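You operate a simulated robot arm through the tools that you are given. There is no shell and no other tool.

The job below is to be done with a simulated two-armed robot. You get a single attempt, and the scene is never put back.

JOB
Set the vat's milk with about 20 ml of rennet, stirred in slowly.
Fine: speed dial at slow while the stirrer runs; stop it, then open the lid and watch the milk set.

The check looks at the end state, three seconds after you hand in, the way a careful person would. Anything else that was tipped, shoved, dropped, spilled or broken makes it a failure. A push-on lid holds only when it is set on centred and level and pressed home; a screw cap is set on level and turned clockwise until tight.

ROBOT AND FRAMES
Two 7-joint arms with fingered hands on one trunk that stands fixed in place. Base frame: the origin is at the foot of the trunk, x ahead of it, y to its left, z up; the work surface is at about z = 0.912. Lengths are in m, angles in degrees, forces in N, time in s.
The left shoulder is at [0.07, 0.153, 1.322], the right one opposite. With the tool pointing down near the work surface each hand reaches from about 0.1 to 0.84 m from the base axis, measured 20 degrees to its own side. Payload 3.9 kg a hand.
The TCP of each hand is the grasp point between the finger pads, 0.03 m short of the fingertips. In the tool frame z runs along the fingers and y along their closing line. The gripper opens to 0.104 m; its body begins 0.035 m behind the TCP. The gripper is a hand of 4 fingers: y runs from the thumb to the fingers, the wrist lies at [-0.017, -0.104, -0.178] in the tool frame, and closing takes about 1.5 s.
Orientation is that of the tool frame in the base frame, as a unit quaternion [w, x, y, z]. With the fingers straight down and the wrist toward the robot, the tool's x, y and z point along [0, 1, 0], [1, 0, 0] and [0, 0, -1] of the base frame.

CONTROLS
- The arms move only by the tool servo_tool. It takes "left_deltas", "right_deltas" or both (then of equal length, played together; a hand with none holds still); each is a list of rows, each an object of numbers (a shift or turn left out is 0, a gripper value left out holds the last): "x", "y", "z": the shift along the tool's x, y, z in cm; "wx", "wy", "wz": the turn, a rotation vector about the tool's x, y, z in degrees. In form: [{"x": .., "y": .., "z": .., "wx": .., "wy": .., "wz": ..}, ...]. A call has 1 to 20 rows; each row is the pose to reach, as a shift and turn from the pose commanded when the call began, along the tool's axes at that moment. "left_fingers" and "right_fingers" are, for a hand that has rows, the finger opening in cm, from 0 to 10.4, set as the call begins (left out, the last holds). Each row takes 0.2 s and may step no farther than 0.05 m and 8.6 degrees from the row before; otherwise, or with a gripper value out of range, the whole call is refused. A pose out of reach is approached as far as the arm can. The call stops where the force on the tool passes 50 N (or 10 N more than at its start, if that is more) or the arm is blocked; 0.2 s more then pass. The fingers move at their own pace (about 0.072 m/s each) and stop on an object; they squeeze with about 27 N. The grip force told is the motor's: it shows also when the fingers shut on nothing. Time passes only in rows, and 0.2 s behind the last, so rows that repeat a pose let the fingers close. It gives the time, the measured TCP pose, the force on the tool (base axes), the opening and the grip force at its end, in the units of the frame above (readings bear some noise), with the torque about the TCP (base axes, N m) and any sound that the robot's microphone picked up, and new pictures: "views" is both (left out), scene, wrist or none (wrist: the cameras of the hands that moved).
- Cameras (640 x 400 px; columns grow to the right, rows downward): "scene" is now at [0.1344, 0.0032, 1.5475]; the picture's right is [0.04, -1.00, 0.00], its down [-0.62, -0.02, -0.79] and it looks along [0.79, 0.03, -0.62] (base axes); focal length 230 px, centre (320, 200). "left" rides on the left gripper at [-0.066, -0.09, -0.126] in its tool frame; the picture's right is [-0.78, -0.30, 0.56], its down [0.57, -0.70, 0.42] and it looks along [0.26, 0.65, 0.71] (tool axes); focal length 275 px, centre (320, 200). "right" rides on the right gripper at [0.066, -0.09, -0.125] in its tool frame; the picture's right is [-0.78, 0.30, -0.56], its down [-0.57, -0.70, 0.43] and it looks along [-0.26, 0.65, 0.71] (tool axes); focal length 275 px, centre (320, 200). There is no depth. A picture from a camera that has moved, and an enlarged one, comes with that camera's place and axes in the base frame and with its lens.
- raise_lower(by): slides the trunk up (or, below 0, down) by that many m; the arms and the scene camera ride with it, the base frame stays. It gives what a move gives, with no picture.
- move_fingers(index, middle, ring, thumb_bend, thumb_turn, hand): sets how far each is bent, from 0 (flat) to 100 (curled in); at 30 the hand is open as for a grip, at 70 the pads meet at the TCP. One left out holds its place. A second passes; each finger stops where it meets its share of the squeeze, and holds until it gets a number again. A gripper value or a shape takes the hand back. It gives what a move gives, with no picture; readings hold the bend of each and the force on the fingers (four entries, about 0 where the hand has none), thumb and palm. thumb_turn goes from beside the hand (0) to across from the fingers (100), as for a grip.
- set_grasp(shape, hand): the hand has 4 fingers and takes this shape, open, in about a second: jaw (thumb against the fingers, like two jaws); tri (thumb and two fingers); tip (a fingertip pinch); poke (one finger out to press); point (the index stretched); flat (the hand flat); cup (the hand cupped); fist (a fist). The gripper value then closes the fingers along that shape, each until it touches; the sizes above hold for jaw. It gives what a move gives, with no picture.
- head_to(pan, tilt): turns the head with the scene camera to pan (to the left, within 86 degrees either way) and tilt (down, from -29 to 69), counted from straight ahead of the robot. It gives what a move gives, and a new picture of the scene camera.
- enlarge(camera, box): a new picture of the part [left, top, right, bottom] of that camera's present view, enlarged. No time passes.
- sign_off(): hands the job in; it is judged then, once.

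Nothing tells you positions but the pictures and the camera data. Unless the task says otherwise, let go and move clear before handing in.

The tools are called after "Request:" as a command line: name --argument value ..., lists and objects as JSON in quotes. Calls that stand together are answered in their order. servo_tool: Moves the arms, as the interface text tells. Its arguments: {"type":"object","properties":{"left_deltas":{"type":"array"},"left_fingers":{"type":"number"},"right_deltas":{"type":"array"},"right_fingers":{"type":"number"},"views":{"type":"string","enum":["both","scene","wrist","none"]}},"required":[]} The other tools are called the same way: raise_lower (by) moves the trunk up or down; set_grasp (shape, hand) gives the hand a shape; move_fingers (index, middle, ring, thumb_bend, thumb_turn, hand) moves the fingers one by one; head_to (pan, tilt) turns the head that bears the scene camera; enlarge (camera, box) takes an enlarged picture of a part of a camera's view; sign_off () hands the job in.

At the start:

```text
t: 0.0
left_tool_pos: [0.5521, 0.2502, 1.3973]
left_ee_rot: [-0.001, 0.707, 0.707, 0.0]
left_wrist_force: [0.2, 0.5, 0.7]
left_wrist_torque: [-0.02, -0.01, 0.01]
left_width: 0.1038
left_grip_force: 0.0
left_shape: jaw
left_bend: [30.0, 30.0, 30.0, 30.0, 97.0]
left_finger forces: [0.0, 0.0, 0.0, 0.0, 0.0, 0.0]
right_tool_pos: [0.5509, -0.2536, 1.3813]
right_ee_rot: [-0.001, 0.707, 0.707, 0.0]
right_wrist_force: [1.1, -0.3, -0.1]
right_wrist_torque: [0.0, 0.03, 0.01]
right_width: 0.1038
right_grip_force: 0.0
right_shape: jaw
right_bend: [30.0, 30.0, 30.0, 30.0, 97.0]
right_finger forces: [0.0, 0.1, 0.1, 0.0, 0.0, 0.0]
trunk travel left (down, up): [-0.775, 0.165]
head pan, tilt (commanded): [2.1, 38.1]
```

scene: 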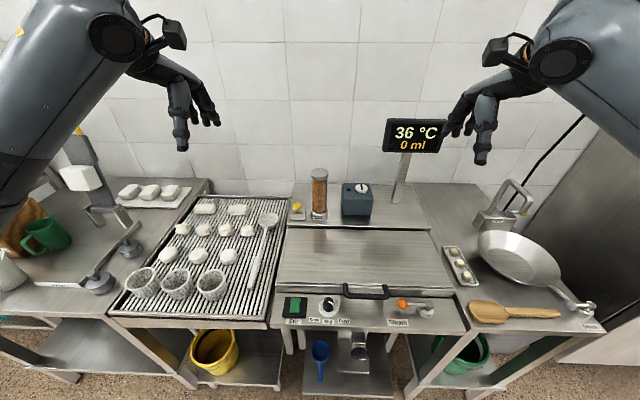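
right: 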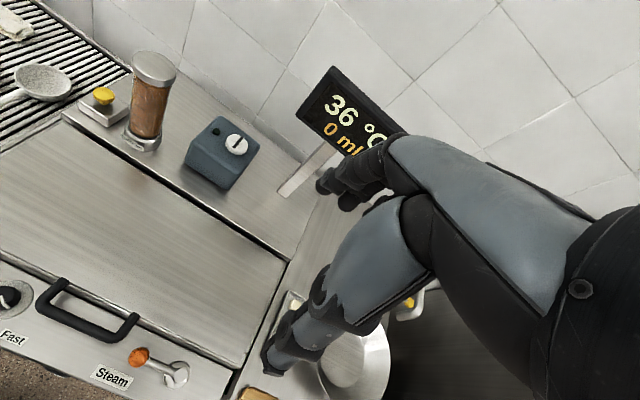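
left: 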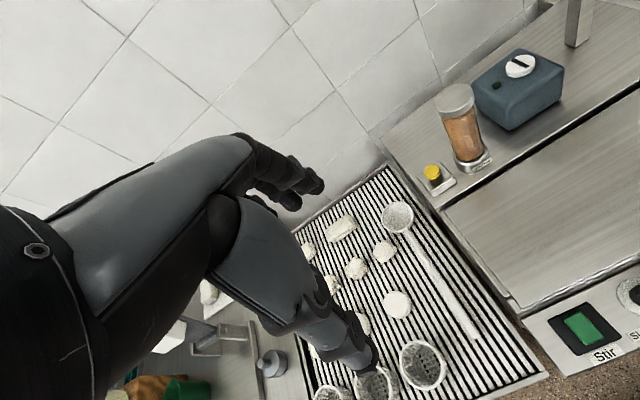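

I see a vat with a flat lid and black handle at the centre. Its front panel has a green Stir rocker, a speed dial and a steam lever, and behind it are a rennet column with a yellow button and a blue-grey box with a knob. I'll enlarge the details before moving anything.

Request:
enlarge --camera "scene" --box '[270, 280, 450, 340]'

Request:
enlarge --camera "scene" --box '[275, 155, 395, 235]'

Request:
enlarge --camera "left" --box '[400, 40, 640, 220]'

Request:
enlarge --camera "right" --box '[0, 230, 260, 400]'

Request:
enlarge --camera "right" --box '[60, 30, 300, 210]'

```text
3.56 times, centred on (360, 310) of scene
camera zoom: at [0.1344, 0.0032, 1.5475], right [0.04, -1.0, 0.0], down [-0.62, -0.02, -0.79], along [0.79, 0.03, -0.62], focal length 818 px, centre (178, -191)
```

zoom: 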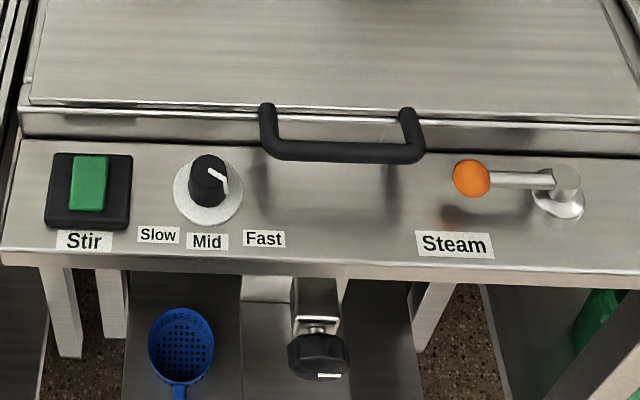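

```text
5.00 times, centred on (335, 195) of scene
camera zoom: at [0.1344, 0.0032, 1.5475], right [0.04, -1.0, 0.0], down [-0.62, -0.02, -0.79], along [0.79, 0.03, -0.62], focal length 1150 px, centre (245, 225)
```

zoom: 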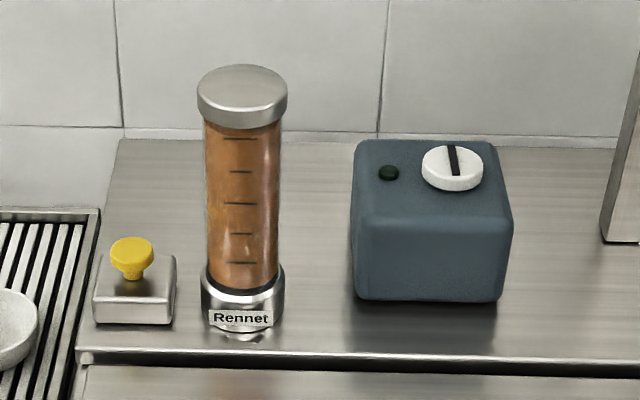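

```text
2.22 times, centred on (520, 130) of left
camera zoom: at [0.4627, 0.1842, 1.5221], right [-0.3, -0.78, -0.56], down [-0.7, 0.57, -0.42], along [0.65, 0.26, -0.71], focal length 612 px, centre (-124, 356)
```

zoom: 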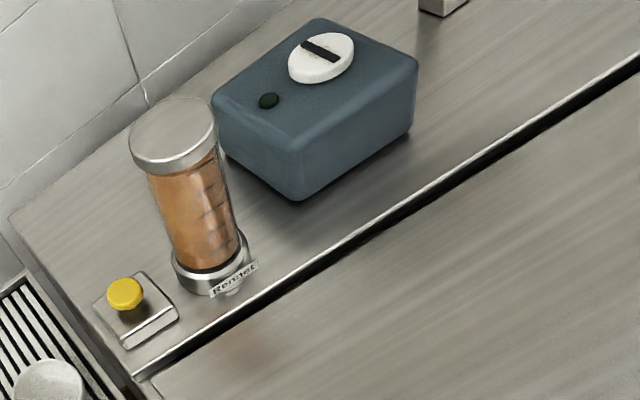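

```text
2.35 times, centred on (130, 315) of right
camera zoom: at [0.4609, -0.1863, 1.5075], right [0.3, -0.78, 0.56], down [-0.7, -0.57, -0.42], along [0.65, -0.26, -0.71], focal length 648 px, centre (767, -71)
```

zoom: 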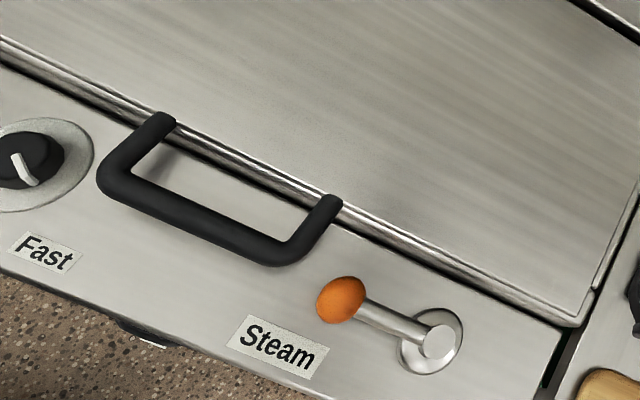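

```text
2.22 times, centred on (180, 120) of right
camera zoom: at [0.4609, -0.1863, 1.5075], right [0.3, -0.78, 0.56], down [-0.7, -0.57, -0.42], along [0.65, -0.26, -0.71], focal length 612 px, centre (631, 378)
```

zoom: 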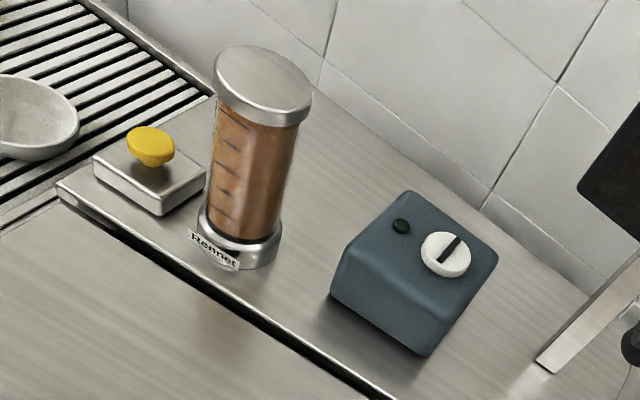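

The dial pointer looks like it is set to Fast and the rocker looks off. I'll zoom in tighter on the dial, the rocker and the box, and on the display.

Request:
enlarge --camera "scene" --box '[280, 288, 352, 333]'

Request:
enlarge --camera "scene" --box '[376, 105, 456, 155]'

Request:
enlarge --camera "left" --box '[540, 250, 640, 370]'

Request:
enlarge --camera "right" --box '[190, 100, 270, 190]'

```text
8.89 times, centred on (316, 310) of scene
camera zoom: at [0.1344, 0.0032, 1.5475], right [0.04, -1.0, 0.0], down [-0.62, -0.02, -0.79], along [0.79, 0.03, -0.62], focal length 2044 px, centre (356, -782)
```

zoom: 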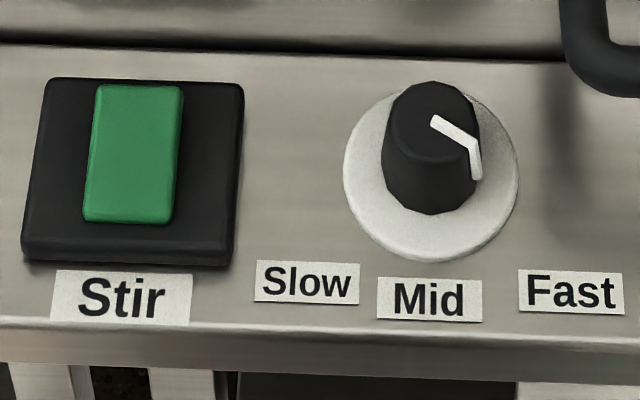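

```text
8.00 times, centred on (416, 130) of scene
camera zoom: at [0.1344, 0.0032, 1.5475], right [0.04, -1.0, 0.0], down [-0.62, -0.02, -0.79], along [0.79, 0.03, -0.62], focal length 1840 px, centre (-448, 760)
```

zoom: 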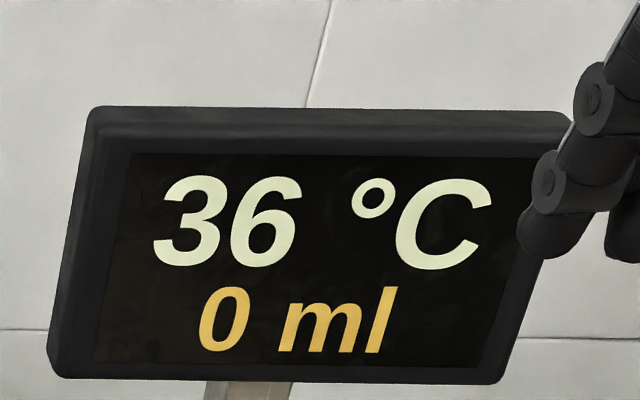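

```text
3.33 times, centred on (590, 310) of left
camera zoom: at [0.4627, 0.1842, 1.5221], right [-0.3, -0.78, -0.56], down [-0.7, 0.57, -0.42], along [0.65, 0.26, -0.71], focal length 918 px, centre (-580, -167)
```

zoom: 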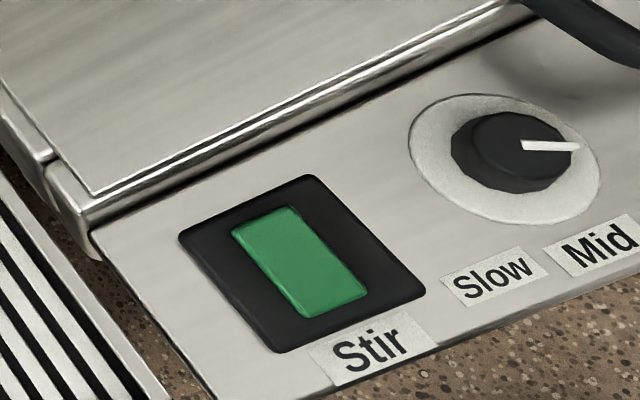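

```text
4.44 times, centred on (230, 145) of right
camera zoom: at [0.4609, -0.1863, 1.5075], right [0.3, -0.78, 0.56], down [-0.7, -0.57, -0.42], along [0.65, -0.26, -0.71], focal length 1224 px, centre (720, 444)
```

zoom: 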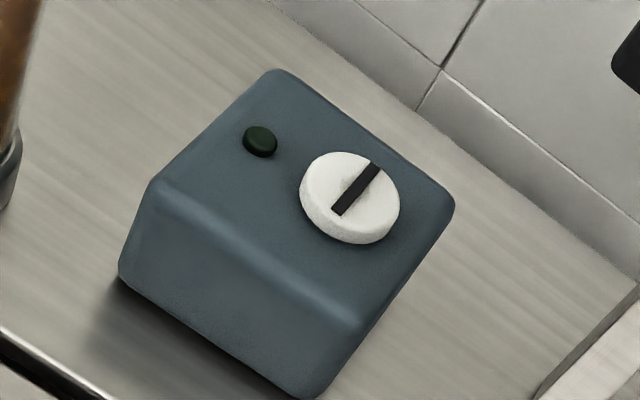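

The dial is clearly on Fast, the display reads 36 °C and 0 ml, and the box's LED is dark. I'll lower the trunk a little to get a second viewpoint with the scene camera for triangulating.

Request:
raise_lower --by -0.12

Request:
head_to --pan 0 --tilt 45

```text
t: 1.5
left_tool_pos: [0.5518, 0.2489, 1.2761]
left_ee_rot: [0.0, 0.707, 0.707, 0.0]
left_wrist_force: [0.1, 0.0, 0.3]
left_wrist_torque: [0.0, 0.02, 0.03]
left_width: 0.1039
left_grip_force: 0.0
left_shape: jaw
left_bend: [30.0, 30.0, 30.0, 30.0, 97.0]
left_finger forces: [0.0, 0.1, 0.0, 0.1, 0.1, 0.0]
right_tool_pos: [0.5506, -0.2542, 1.2628]
right_ee_rot: [0.0, 0.707, 0.707, -0.001]
right_wrist_force: [-0.3, 0.0, -0.3]
right_wrist_torque: [0.02, 0.0, 0.0]
right_width: 0.1037
right_grip_force: 0.1
right_shape: jaw
right_bend: [30.0, 30.0, 30.0, 30.0, 97.0]
right_finger forces: [0.0, 0.0, 0.0, 0.1, 0.1, 0.0]
trunk travel left (down, up): [-0.655, 0.285]
head pan, tilt (commanded): [2.1, 38.1]
```

```text
t: 2.2
left_tool_pos: [0.551, 0.2499, 1.2757]
left_ee_rot: [0.0, 0.707, 0.707, 0.0]
left_wrist_force: [0.3, 0.3, 0.4]
left_wrist_torque: [0.03, -0.03, 0.03]
left_width: 0.1037
left_grip_force: 0.0
left_shape: jaw
left_bend: [30.0, 30.0, 30.0, 30.0, 97.0]
left_finger forces: [0.1, 0.1, 0.1, 0.1, 0.0, 0.0]
right_tool_pos: [0.5506, -0.2536, 1.2613]
right_ee_rot: [-0.001, 0.707, 0.707, 0.001]
right_wrist_force: [0.1, -0.4, 0.6]
right_wrist_torque: [-0.02, 0.0, -0.01]
right_width: 0.1037
right_grip_force: 0.0
right_shape: jaw
right_bend: [30.0, 30.0, 30.0, 30.0, 97.0]
right_finger forces: [0.0, 0.1, 0.1, 0.1, 0.0, 0.0]
trunk travel left (down, up): [-0.655, 0.285]
head pan, tilt (commanded): [0.0, 45.0]
camera scene: at [0.1293, 0.0002, 1.4175], right [0.0, -1.0, 0.0], down [-0.71, 0.0, -0.71], along [0.71, 0.0, -0.71], focal length 230 px, centre (320, 200)
```

scene: 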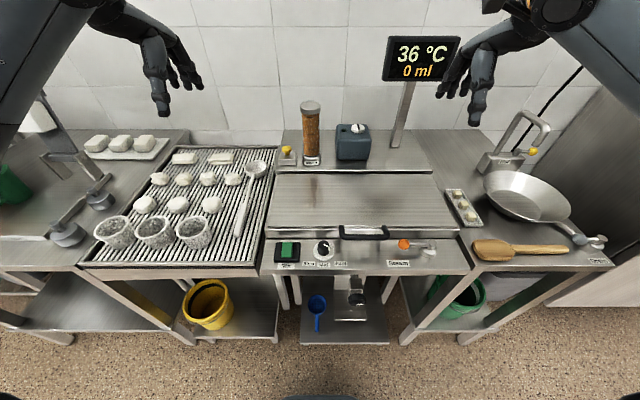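

The view is lower now, with the camera pan at 0 and tilt at 45. I'll take enlarged pictures from here for stereo.

Request:
enlarge --camera "scene" --box '[260, 220, 360, 282]'

Request:
enlarge --camera "scene" --box '[340, 215, 460, 290]'

Request:
enlarge --camera "scene" --box '[270, 95, 390, 170]'

Request:
enlarge --camera "scene" --box '[260, 160, 480, 300]'

```text
6.40 times, centred on (310, 251) of scene
camera zoom: at [0.1293, 0.0002, 1.4175], right [0.0, -1.0, 0.0], down [-0.71, 0.0, -0.71], along [0.71, 0.0, -0.71], focal length 1472 px, centre (384, -126)
```

zoom: 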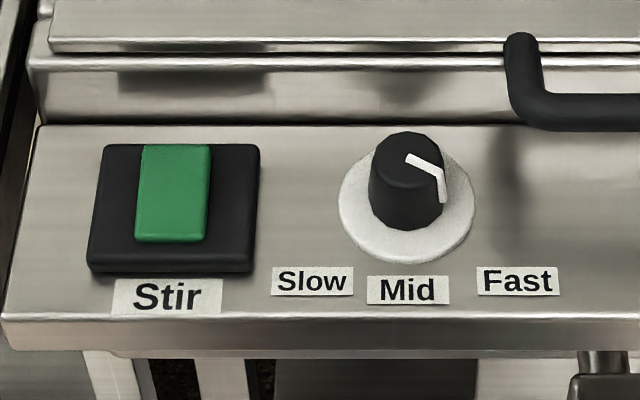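

```text
5.33 times, centred on (400, 252) of scene
camera zoom: at [0.1293, 0.0002, 1.4175], right [0.0, -1.0, 0.0], down [-0.71, 0.0, -0.71], along [0.71, 0.0, -0.71], focal length 1226 px, centre (-107, -80)
```

zoom: 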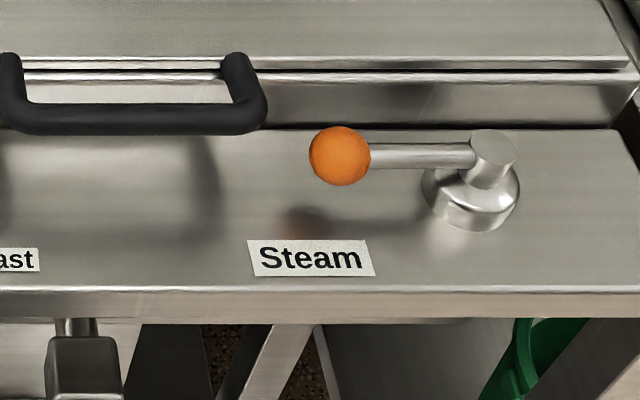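

```text
5.33 times, centred on (330, 132) of scene
camera zoom: at [0.1293, 0.0002, 1.4175], right [0.0, -1.0, 0.0], down [-0.71, 0.0, -0.71], along [0.71, 0.0, -0.71], focal length 1226 px, centre (267, 560)
```

zoom: 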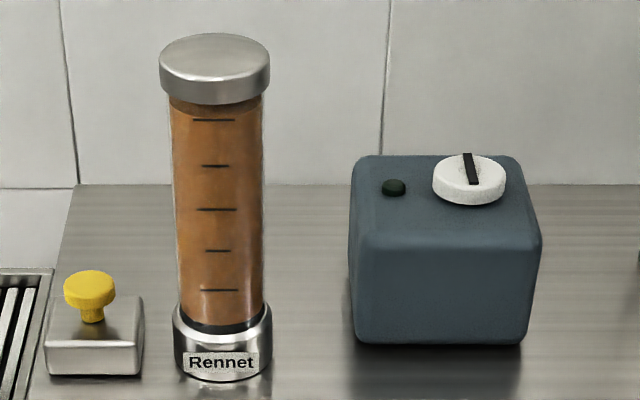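

```text
2.86 times, centred on (370, 230) of scene
camera zoom: at [0.1293, 0.0002, 1.4175], right [0.0, -1.0, 0.0], down [-0.71, 0.0, -0.71], along [0.71, 0.0, -0.71], focal length 657 px, centre (177, 114)
```

zoom: 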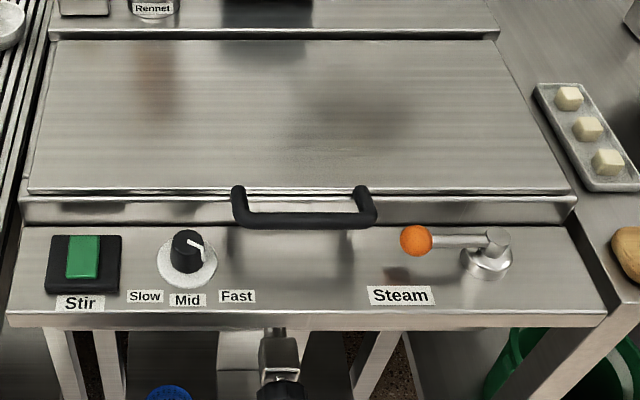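

The dial axis works out at about (0.487, -0.010) with its base at z≈0.848. The rocker is at about (0.481, 0.091), the yellow button top at about (0.837, 0.118, 0.97), and the lid handle bar at about (0.50, -0.12, 0.906). I'll bring the right hand over the dial, turned and narrowed, to look from close up.

Request:
servo_tool --right_deltas '[{"x": 3.5, "y": -0.9, "z": 3.0, "wz": -6}, {"x": 7, "y": -1.8, "z": 6.0, "wz": -12}, {"x": 10.5, "y": -2.7, "z": 9.0, "wz": -18}, {"x": 14, "y": -3.6, "z": 12.0, "wz": -24}, {"x": 17.5, "y": -4.5, "z": 15.0, "wz": -31}, {"x": 21, "y": -5.5, "z": 18.0, "wz": -38}, {"x": 24.4, "y": -6.4, "z": 21.0, "wz": -45}, {"x": 24.4, "y": -6.4, "z": 21.0, "wz": -45}]' --right_fingers 5.5 --views "both"

```text
t: 4.0
left_tool_pos: [0.5525, 0.2498, 1.2771]
left_ee_rot: [0.001, 0.707, 0.707, 0.0]
left_wrist_force: [0.3, -0.3, 0.7]
left_wrist_torque: [0.01, 0.01, -0.03]
left_width: 0.1037
left_grip_force: 0.1
left_shape: jaw
left_bend: [30.0, 30.0, 30.0, 30.0, 97.0]
left_finger forces: [0.0, 0.0, 0.0, 0.1, 0.1, 0.1]
right_tool_pos: [0.4865, -0.0066, 1.0516]
right_ee_rot: [-0.001, 0.383, 0.924, 0.001]
right_wrist_force: [0.1, 0.0, -0.7]
right_wrist_torque: [-0.01, 0.01, -0.01]
right_width: 0.0553
right_grip_force: 0.1
right_shape: jaw
right_bend: [74.0, 43.0, 40.0, 67.0, 99.0]
right_finger forces: [0.0, 0.0, 0.0, 0.0, 0.1, 0.1]
trunk travel left (down, up): [-0.655, 0.285]
head pan, tilt (commanded): [0.0, 45.0]
camera scene: at [0.1291, -0.0004, 1.4175], right [0.0, -1.0, 0.0], down [-0.71, 0.0, -0.71], along [0.71, 0.0, -0.71], focal length 230 px, centre (320, 200)
camera right: at [0.3748, -0.0225, 1.1792], right [0.76, -0.34, 0.56], down [-0.09, -0.9, -0.43], along [0.65, 0.27, -0.71], focal length 275 px, centre (320, 200)
```

scene: 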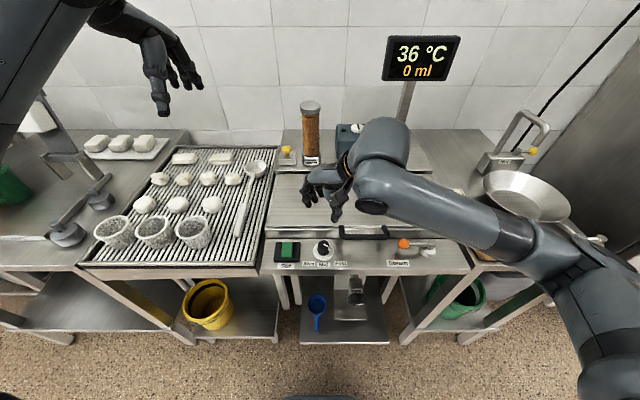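
right: 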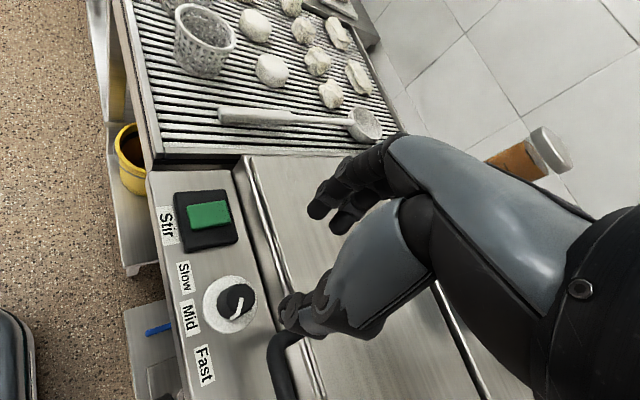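

The right hand is above the dial, and the wrist view agrees with the dial position. I'll zoom in on the fingers and the dial.

Request:
enlarge --camera "right" --box '[140, 170, 460, 400]'

Request:
enlarge --camera "scene" --box '[260, 130, 420, 270]'

```text
1.74 times, centred on (300, 285) of right
camera zoom: at [0.3748, -0.0225, 1.1792], right [0.76, -0.34, 0.56], down [-0.09, -0.9, -0.43], along [0.65, 0.27, -0.71], focal length 479 px, centre (355, 52)
```

zoom: 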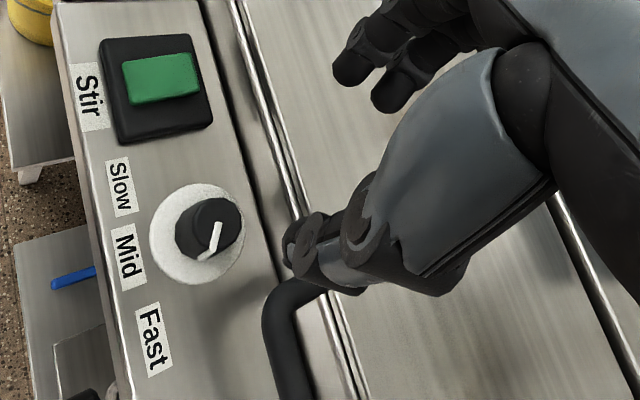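

```text
2.86 times, centred on (340, 200) of scene
camera zoom: at [0.1291, -0.0004, 1.4175], right [0.0, -1.0, 0.0], down [-0.71, 0.0, -0.71], along [0.71, 0.0, -0.71], focal length 657 px, centre (263, 200)
```

zoom: 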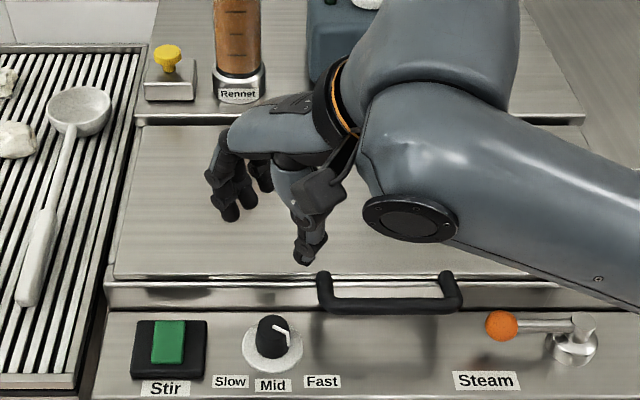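

I want to understand how the fingers sit at this opening, so I'm zooming in closer on the hand.

Request:
enlarge --camera "scene" --box '[295, 150, 365, 225]'

Request:
enlarge --camera "right" --box '[250, 120, 450, 350]'

```text
5.33 times, centred on (330, 188) of scene
camera zoom: at [0.1291, -0.0004, 1.4175], right [0.0, -1.0, 0.0], down [-0.71, 0.0, -0.71], along [0.71, 0.0, -0.71], focal length 1226 px, centre (267, 267)
```

zoom: 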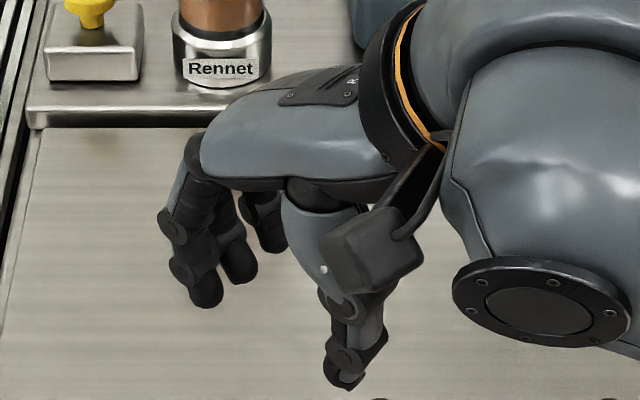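

```text
1.74 times, centred on (350, 235) of right
camera zoom: at [0.3748, -0.0225, 1.1792], right [0.76, -0.34, 0.56], down [-0.09, -0.9, -0.43], along [0.65, 0.27, -0.71], focal length 479 px, centre (268, 139)
```

zoom: 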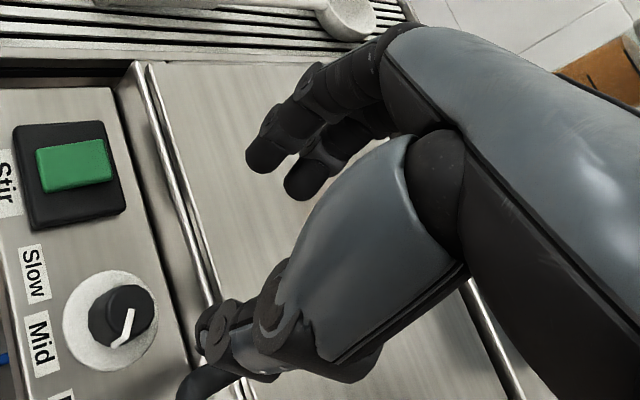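

The fingers hang down with the thumb on the robot side. Since the ring finger could touch the vat wall, I'll try the three-finger shape and look at it before descending.

Request:
set_grasp --hand "right" --shape "tri"

Request:
enlarge --camera "scene" --box '[295, 150, 365, 225]'

Request:
enlarge --camera "right" --box '[200, 120, 450, 370]'

```text
t: 4.9
left_tool_pos: [0.5523, 0.2509, 1.2773]
left_ee_rot: [0.0, 0.707, 0.707, 0.0]
left_wrist_force: [-1.3, -0.2, 0.9]
left_wrist_torque: [0.01, -0.01, 0.0]
left_width: 0.1036
left_grip_force: 0.1
left_shape: jaw
left_bend: [30.0, 30.0, 30.0, 30.0, 97.0]
left_finger forces: [0.1, 0.0, 0.0, 0.0, 0.0, 0.1]
right_tool_pos: [0.4858, -0.006, 1.0535]
right_ee_rot: [-0.001, 0.382, 0.924, 0.0]
right_wrist_force: [0.8, 0.0, -0.4]
right_wrist_torque: [0.01, -0.01, 0.03]
right_width: 0.104
right_grip_force: 0.1
right_shape: tri
right_bend: [30.0, 30.0, 99.0, 30.0, 97.0]
right_finger forces: [0.0, 0.0, 0.0, 0.0, 0.1, 0.1]
trunk travel left (down, up): [-0.655, 0.285]
head pan, tilt (commanded): [0.0, 45.0]
```

```text
5.33 times, centred on (330, 188) of scene
camera zoom: at [0.1296, 0.0004, 1.4174], right [0.0, -1.0, 0.0], down [-0.71, 0.0, -0.71], along [0.71, 0.0, -0.71], focal length 1226 px, centre (267, 267)
```

zoom: 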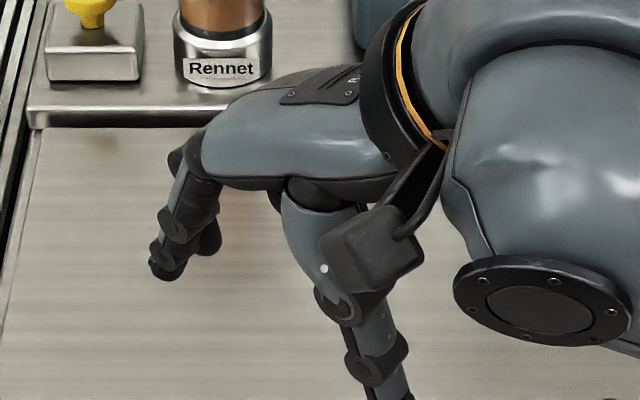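

```text
1.60 times, centred on (325, 245) of right
camera zoom: at [0.3754, -0.0221, 1.1794], right [0.76, -0.34, 0.56], down [-0.09, -0.9, -0.42], along [0.65, 0.27, -0.71], focal length 440 px, centre (312, 128)
```

zoom: 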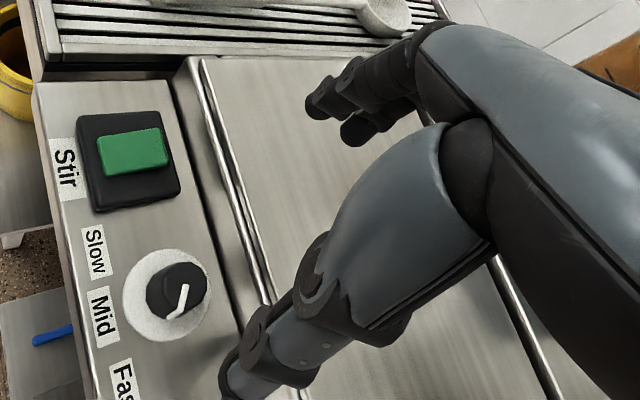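

The tri shape tucks the ring finger away. I'll narrow the fingers, go down to just above the knob and check alignment.

Request:
servo_tool --right_deltas '[{"x": -0.3, "y": -0.1, "z": 3}, {"x": -0.3, "y": -0.1, "z": 6}, {"x": -0.3, "y": -0.1, "z": 9}, {"x": -0.3, "y": -0.1, "z": 11}, {"x": -0.3, "y": -0.1, "z": 11}]' --right_fingers 5.5 --views "both"

Request:
enlarge --camera "right" --box '[140, 120, 460, 370]'

Request:
enlarge --camera "scene" --box '[280, 190, 380, 270]'

```text
t: 6.1
left_tool_pos: [0.553, 0.2497, 1.2758]
left_ee_rot: [0.0, 0.707, 0.707, 0.0]
left_wrist_force: [-0.3, -0.1, 0.4]
left_wrist_torque: [0.02, -0.02, 0.02]
left_width: 0.1032
left_grip_force: 0.1
left_shape: jaw
left_bend: [30.0, 30.0, 30.0, 30.0, 97.0]
left_finger forces: [0.0, 0.1, 0.0, 0.0, 0.0, 0.1]
right_tool_pos: [0.4868, -0.0128, 0.9409]
right_ee_rot: [0.0, 0.382, 0.924, 0.0]
right_wrist_force: [0.3, 0.1, -0.8]
right_wrist_torque: [-0.03, -0.01, -0.02]
right_width: 0.0553
right_grip_force: 0.1
right_shape: tri
right_bend: [74.0, 43.0, 99.0, 67.0, 99.0]
right_finger forces: [0.1, 0.0, 0.0, 0.0, 0.0, 0.1]
trunk travel left (down, up): [-0.655, 0.285]
head pan, tilt (commanded): [0.0, 45.0]
camera scene: at [0.1294, 0.0004, 1.4174], right [0.0, -1.0, 0.0], down [-0.71, 0.0, -0.71], along [0.71, 0.0, -0.71], focal length 230 px, centre (320, 200)
camera right: at [0.3779, -0.028, 1.068], right [0.76, -0.34, 0.56], down [-0.09, -0.9, -0.42], along [0.65, 0.27, -0.71], focal length 275 px, centre (320, 200)
```

scene: 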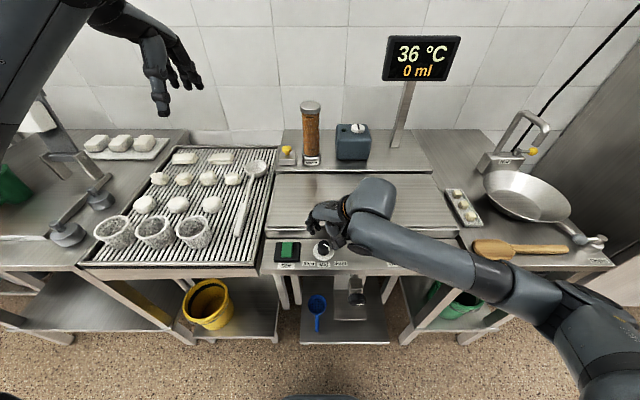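
right: 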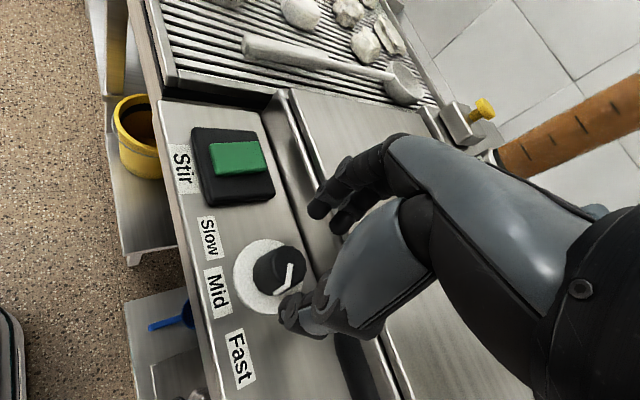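

```text
1.60 times, centred on (300, 245) of right
camera zoom: at [0.3779, -0.028, 1.068], right [0.76, -0.34, 0.56], down [-0.09, -0.9, -0.42], along [0.65, 0.27, -0.71], focal length 440 px, centre (352, 128)
```

zoom: 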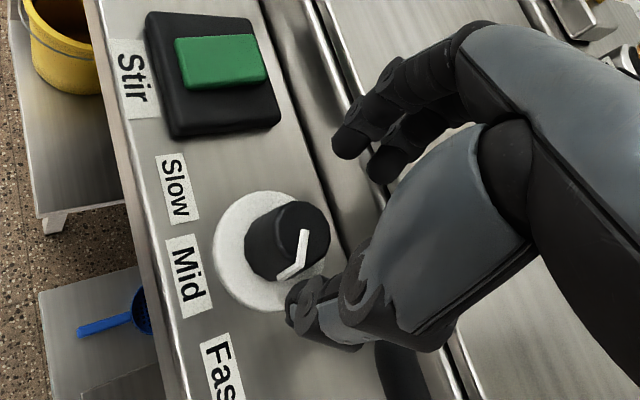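

```text
5.00 times, centred on (330, 230) of scene
camera zoom: at [0.1294, 0.0004, 1.4174], right [0.0, -1.0, 0.0], down [-0.71, 0.0, -0.71], along [0.71, 0.0, -0.71], focal length 1150 px, centre (270, 50)
```

zoom: 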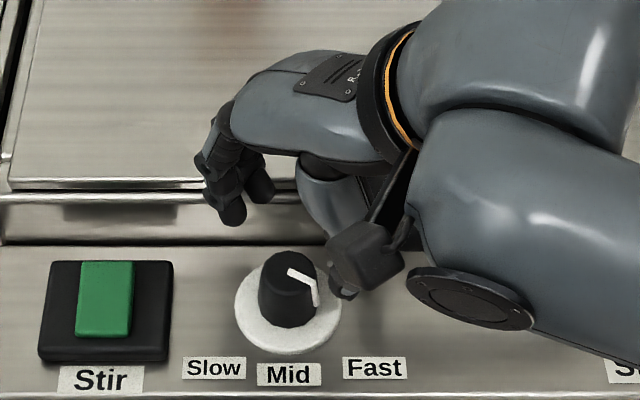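

The fingers are roughly symmetric about the tool centre. I'll narrow them to 4.5 cm, turn a little further so the middle finger clears the vat wall, and descend most of the way.

Request:
servo_tool --right_deltas '[{"x": 0.1, "y": 0.2, "z": 0, "wz": -7}, {"x": 0.14, "y": 0.28, "z": 0.5, "wz": -14}, {"x": 0.14, "y": 0.28, "z": 1.5, "wz": -20}, {"x": 0.14, "y": 0.28, "z": 3, "wz": -20}, {"x": 0.14, "y": 0.28, "z": 4.0, "wz": -20}, {"x": 0.14, "y": 0.28, "z": 4.0, "wz": -20}]' --right_fingers 4.5 --views "both"

Request:
enlarge --camera "right" --box '[180, 140, 420, 340]'

Request:
enlarge --camera "scene" --box '[280, 190, 380, 270]'

```text
t: 7.5
left_tool_pos: [0.5523, 0.2495, 1.277]
left_ee_rot: [0.0, 0.707, 0.707, 0.0]
left_wrist_force: [-0.8, -0.5, 0.4]
left_wrist_torque: [-0.01, 0.01, -0.01]
left_width: 0.1036
left_grip_force: 0.0
left_shape: jaw
left_bend: [30.0, 30.0, 30.0, 30.0, 97.0]
left_finger forces: [0.0, 0.0, 0.1, 0.0, 0.0, 0.0]
right_tool_pos: [0.4883, -0.009, 0.9023]
right_ee_rot: [0.0, 0.216, 0.976, 0.0]
right_wrist_force: [-1.9, 0.4, 3.2]
right_wrist_torque: [0.04, -0.13, 0.01]
right_width: 0.0453
right_grip_force: 0.1
right_shape: tri
right_bend: [74.0, 47.0, 99.0, 71.0, 100.0]
right_finger forces: [0.0, 0.0, 2.7, 0.0, 0.1, 0.0]
trunk travel left (down, up): [-0.655, 0.285]
head pan, tilt (commanded): [0.0, 45.0]
camera scene: at [0.1289, 0.0003, 1.4175], right [0.0, -1.0, 0.0], down [-0.71, 0.0, -0.71], along [0.71, 0.0, -0.71], focal length 230 px, centre (320, 200)
camera right: at [0.3903, -0.0615, 1.0282], right [0.83, -0.06, 0.56], down [0.22, -0.88, -0.42], along [0.51, 0.48, -0.71], focal length 275 px, centre (320, 200)
```

scene: 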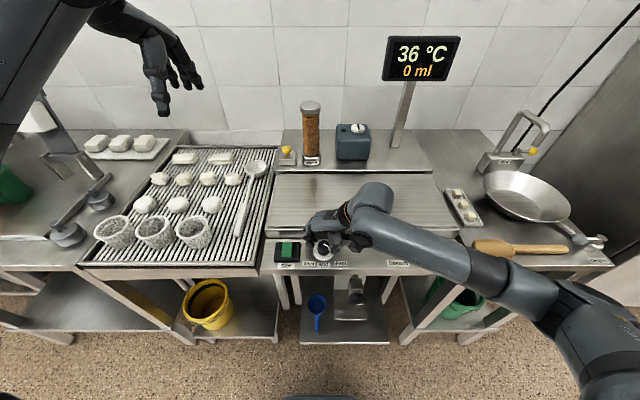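
right: 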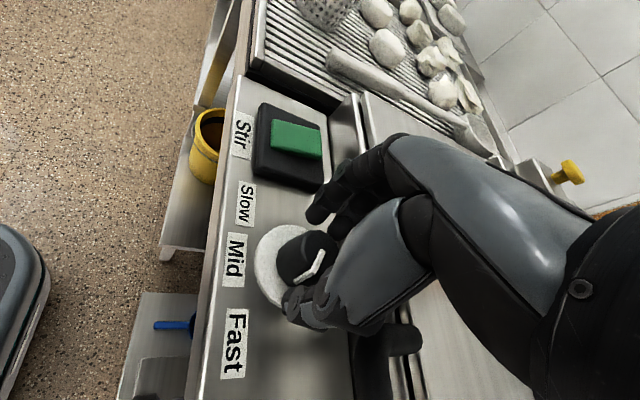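

```text
2.00 times, centred on (300, 240) of right
camera zoom: at [0.3903, -0.0615, 1.0282], right [0.83, -0.06, 0.56], down [0.22, -0.88, -0.42], along [0.51, 0.48, -0.71], focal length 551 px, centre (360, 120)
```

zoom: 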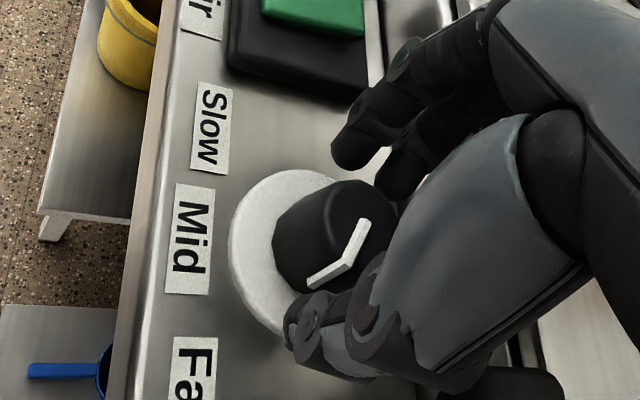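

```text
5.00 times, centred on (330, 230) of scene
camera zoom: at [0.1289, 0.0003, 1.4175], right [0.0, -1.0, 0.0], down [-0.71, 0.0, -0.71], along [0.71, 0.0, -0.71], focal length 1150 px, centre (270, 50)
```

zoom: 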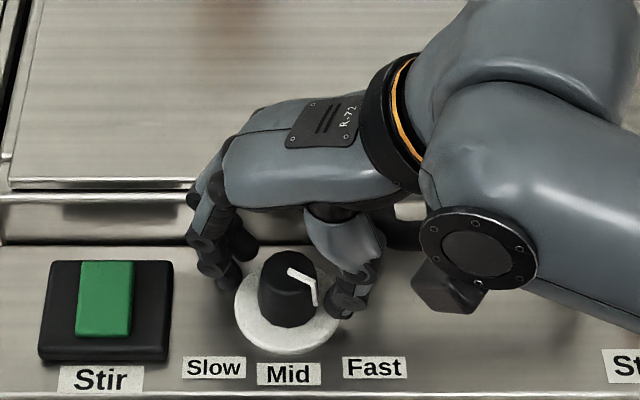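

The hand is centred on the knob, but the curled ring finger lightly touches the vat rim at about 3 N. I'll lift 2 mm and close on the knob to see how the grip takes.

Request:
servo_tool --right_deltas '[{"z": -0.2}, {"z": -0.2}, {"z": -0.2}, {"z": -0.2}, {"z": -0.2}, {"z": -0.2}, {"z": -0.2}, {"z": -0.2}]' --right_fingers 0 --views "both"

Request:
enlarge --camera "right" --box '[180, 140, 420, 340]'

Request:
enlarge --camera "scene" --box '[280, 190, 380, 270]'

```text
t: 9.3
left_tool_pos: [0.5535, 0.25, 1.2764]
left_ee_rot: [0.0, 0.707, 0.707, 0.001]
left_wrist_force: [1.0, 0.2, 0.1]
left_wrist_torque: [0.06, 0.0, 0.02]
left_width: 0.1038
left_grip_force: 0.1
left_shape: jaw
left_bend: [30.0, 30.0, 30.0, 30.0, 97.0]
left_finger forces: [0.1, 0.1, 0.0, 0.0, 0.0, 0.0]
right_tool_pos: [0.4895, -0.0094, 0.904]
right_ee_rot: [-0.001, 0.217, 0.976, 0.001]
right_wrist_force: [-1.1, -0.3, -6.2]
right_wrist_torque: [0.03, -0.02, 0.01]
right_width: 0.0228
right_grip_force: 26.8
right_shape: tri
right_bend: [73.0, 63.0, 100.0, 74.0, 100.0]
right_finger forces: [12.1, 10.1, 0.0, 0.1, 23.4, 0.1]
trunk travel left (down, up): [-0.655, 0.285]
head pan, tilt (commanded): [0.0, 45.0]
camera scene: at [0.13, 0.0, 1.4173], right [0.0, -1.0, 0.0], down [-0.71, 0.0, -0.71], along [0.71, 0.0, -0.71], focal length 230 px, centre (320, 200)
camera right: at [0.3909, -0.0619, 1.03], right [0.83, -0.06, 0.56], down [0.22, -0.88, -0.43], along [0.51, 0.48, -0.71], focal length 275 px, centre (320, 200)
```

scene: 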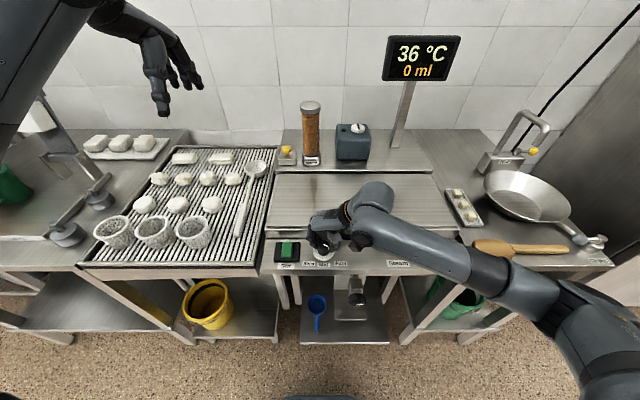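
right: 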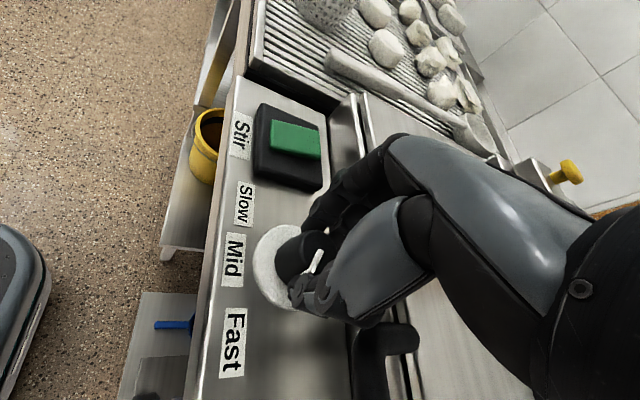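

```text
2.00 times, centred on (300, 240) of right
camera zoom: at [0.3909, -0.0619, 1.03], right [0.83, -0.06, 0.56], down [0.22, -0.88, -0.43], along [0.51, 0.48, -0.71], focal length 551 px, centre (360, 120)
```

zoom: 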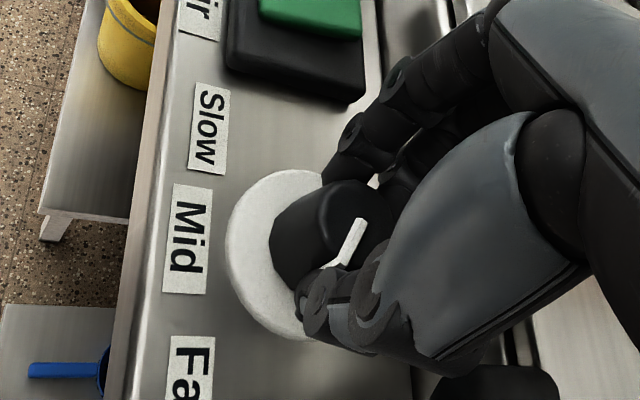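

```text
5.00 times, centred on (330, 230) of scene
camera zoom: at [0.13, 0.0, 1.4173], right [0.0, -1.0, 0.0], down [-0.71, 0.0, -0.71], along [0.71, 0.0, -0.71], focal length 1150 px, centre (270, 50)
```

zoom: 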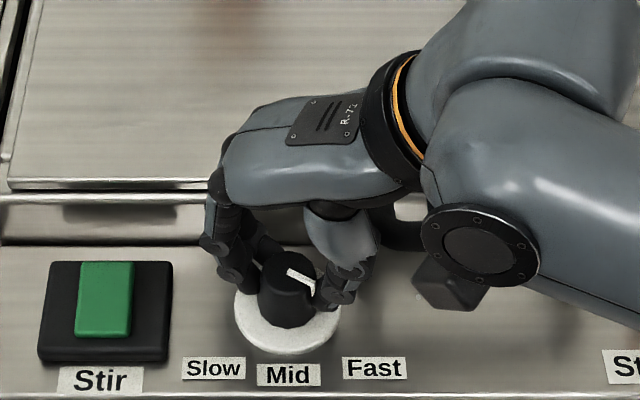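

The knob is gripped firmly between thumb, index and middle. I'll turn it clockwise by 45° now.

Request:
servo_tool --right_deltas '[{"wz": 5}, {"wz": 10}, {"wz": 15}, {"wz": 20}, {"wz": 25}, {"wz": 30}, {"wz": 35}, {"wz": 40}, {"wz": 45}, {"wz": 45}]' --views "both"

Request:
enlarge --camera "scene" --box '[280, 190, 380, 270]'

Request:
enlarge --camera "right" --box '[160, 140, 400, 340]'

```text
t: 11.5
left_tool_pos: [0.548, 0.2507, 1.2805]
left_ee_rot: [0.001, 0.707, 0.707, 0.001]
left_wrist_force: [0.4, -0.1, 0.4]
left_wrist_torque: [0.04, -0.01, 0.0]
left_width: 0.1036
left_grip_force: 0.0
left_shape: jaw
left_bend: [30.0, 30.0, 30.0, 30.0, 97.0]
left_finger forces: [0.0, 0.1, 0.1, 0.0, 0.1, 0.0]
right_tool_pos: [0.4846, -0.0086, 0.9064]
right_ee_rot: [0.002, 0.573, 0.819, 0.002]
right_wrist_force: [-14.2, 2.0, 9.2]
right_wrist_torque: [-0.29, -1.97, 0.94]
right_width: 0.0182
right_grip_force: 27.0
right_shape: tri
right_bend: [73.0, 64.0, 100.0, 74.0, 100.0]
right_finger forces: [12.8, 90.3, 0.1, 0.0, 20.6, 0.0]
trunk travel left (down, up): [-0.655, 0.285]
head pan, tilt (commanded): [0.0, 45.0]
camera scene: at [0.1238, 0.0005, 1.4181], right [0.0, -1.0, 0.0], down [-0.7, 0.0, -0.71], along [0.71, 0.0, -0.7], focal length 230 px, centre (320, 200)
camera right: at [0.3774, 0.0235, 1.0321], right [0.54, -0.63, 0.56], down [-0.46, -0.78, -0.43], along [0.7, -0.03, -0.71], focal length 275 px, centre (320, 200)
```

scene: 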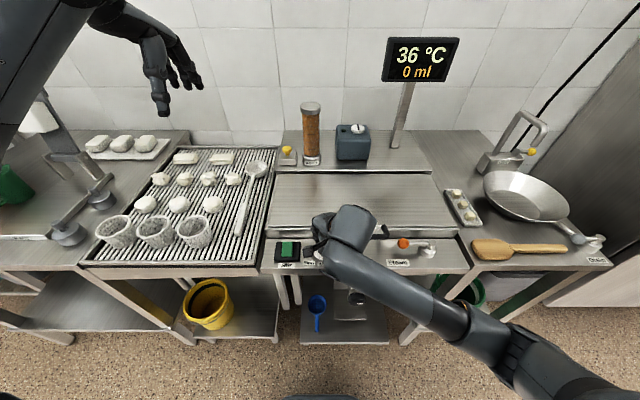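
right: 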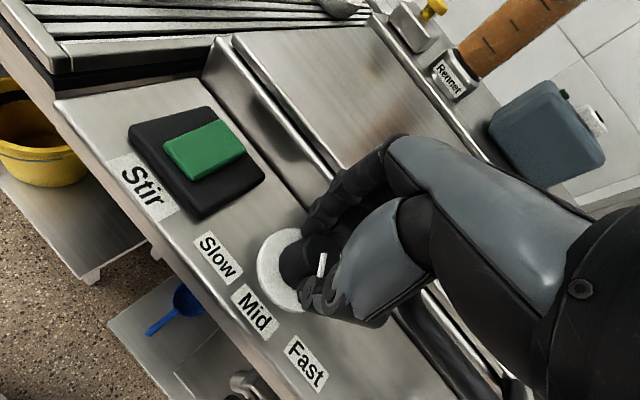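

```text
5.00 times, centred on (330, 230) of scene
camera zoom: at [0.1238, 0.0005, 1.4181], right [0.0, -1.0, 0.0], down [-0.7, 0.0, -0.71], along [0.71, 0.0, -0.7], focal length 1150 px, centre (270, 50)
```

zoom: 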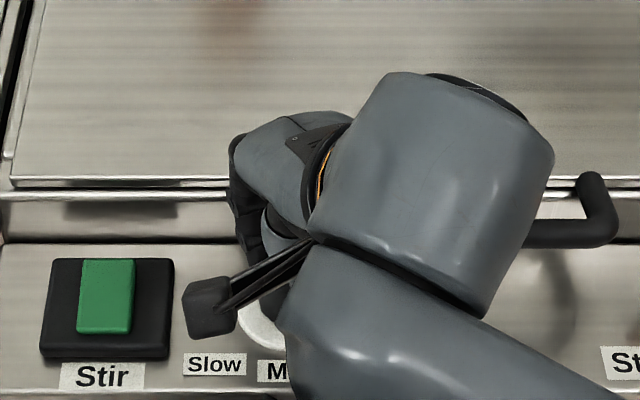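

```text
2.00 times, centred on (280, 240) of right
camera zoom: at [0.3774, 0.0235, 1.0321], right [0.54, -0.63, 0.56], down [-0.46, -0.78, -0.43], along [0.7, -0.03, -0.71], focal length 551 px, centre (400, 120)
```

zoom: 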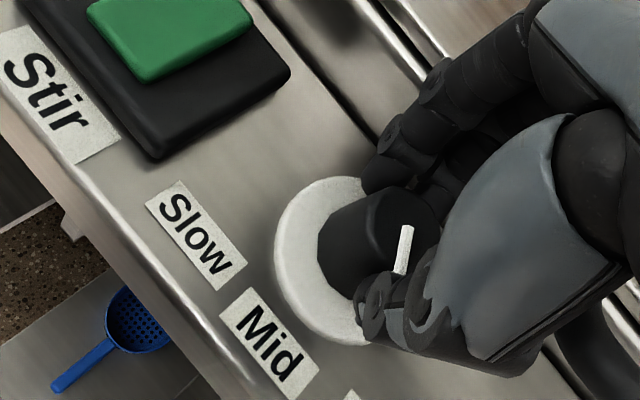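

The knob turned with the hand, but the middle finger now shows a large force and is likely wedged against the vat rim. I'll ease the thumb open to release and then lift clear.

Request:
move_fingers --hand "right" --thumb_bend 50

```text
t: 12.5
left_tool_pos: [0.5502, 0.2512, 1.2785]
left_ee_rot: [0.001, 0.707, 0.707, -0.001]
left_wrist_force: [-1.7, 0.1, -0.6]
left_wrist_torque: [0.0, -0.01, 0.01]
left_width: 0.1036
left_grip_force: 0.1
left_shape: jaw
left_bend: [30.0, 30.0, 30.0, 30.0, 97.0]
left_finger forces: [0.1, 0.1, 0.1, 0.0, 0.1, 0.1]
right_tool_pos: [0.4868, -0.0081, 0.9061]
right_ee_rot: [0.001, 0.574, 0.819, 0.004]
right_wrist_force: [1.6, 5.3, 24.0]
right_wrist_torque: [0.08, -2.52, 0.24]
right_width: 0.0355
right_grip_force: 50.2
right_shape: fingers
right_bend: [73.0, 67.0, 100.0, 50.0, 100.0]
right_finger forces: [11.7, 89.2, 0.0, 0.1, 0.0, 0.0]
trunk travel left (down, up): [-0.655, 0.285]
head pan, tilt (commanded): [0.0, 45.0]
```

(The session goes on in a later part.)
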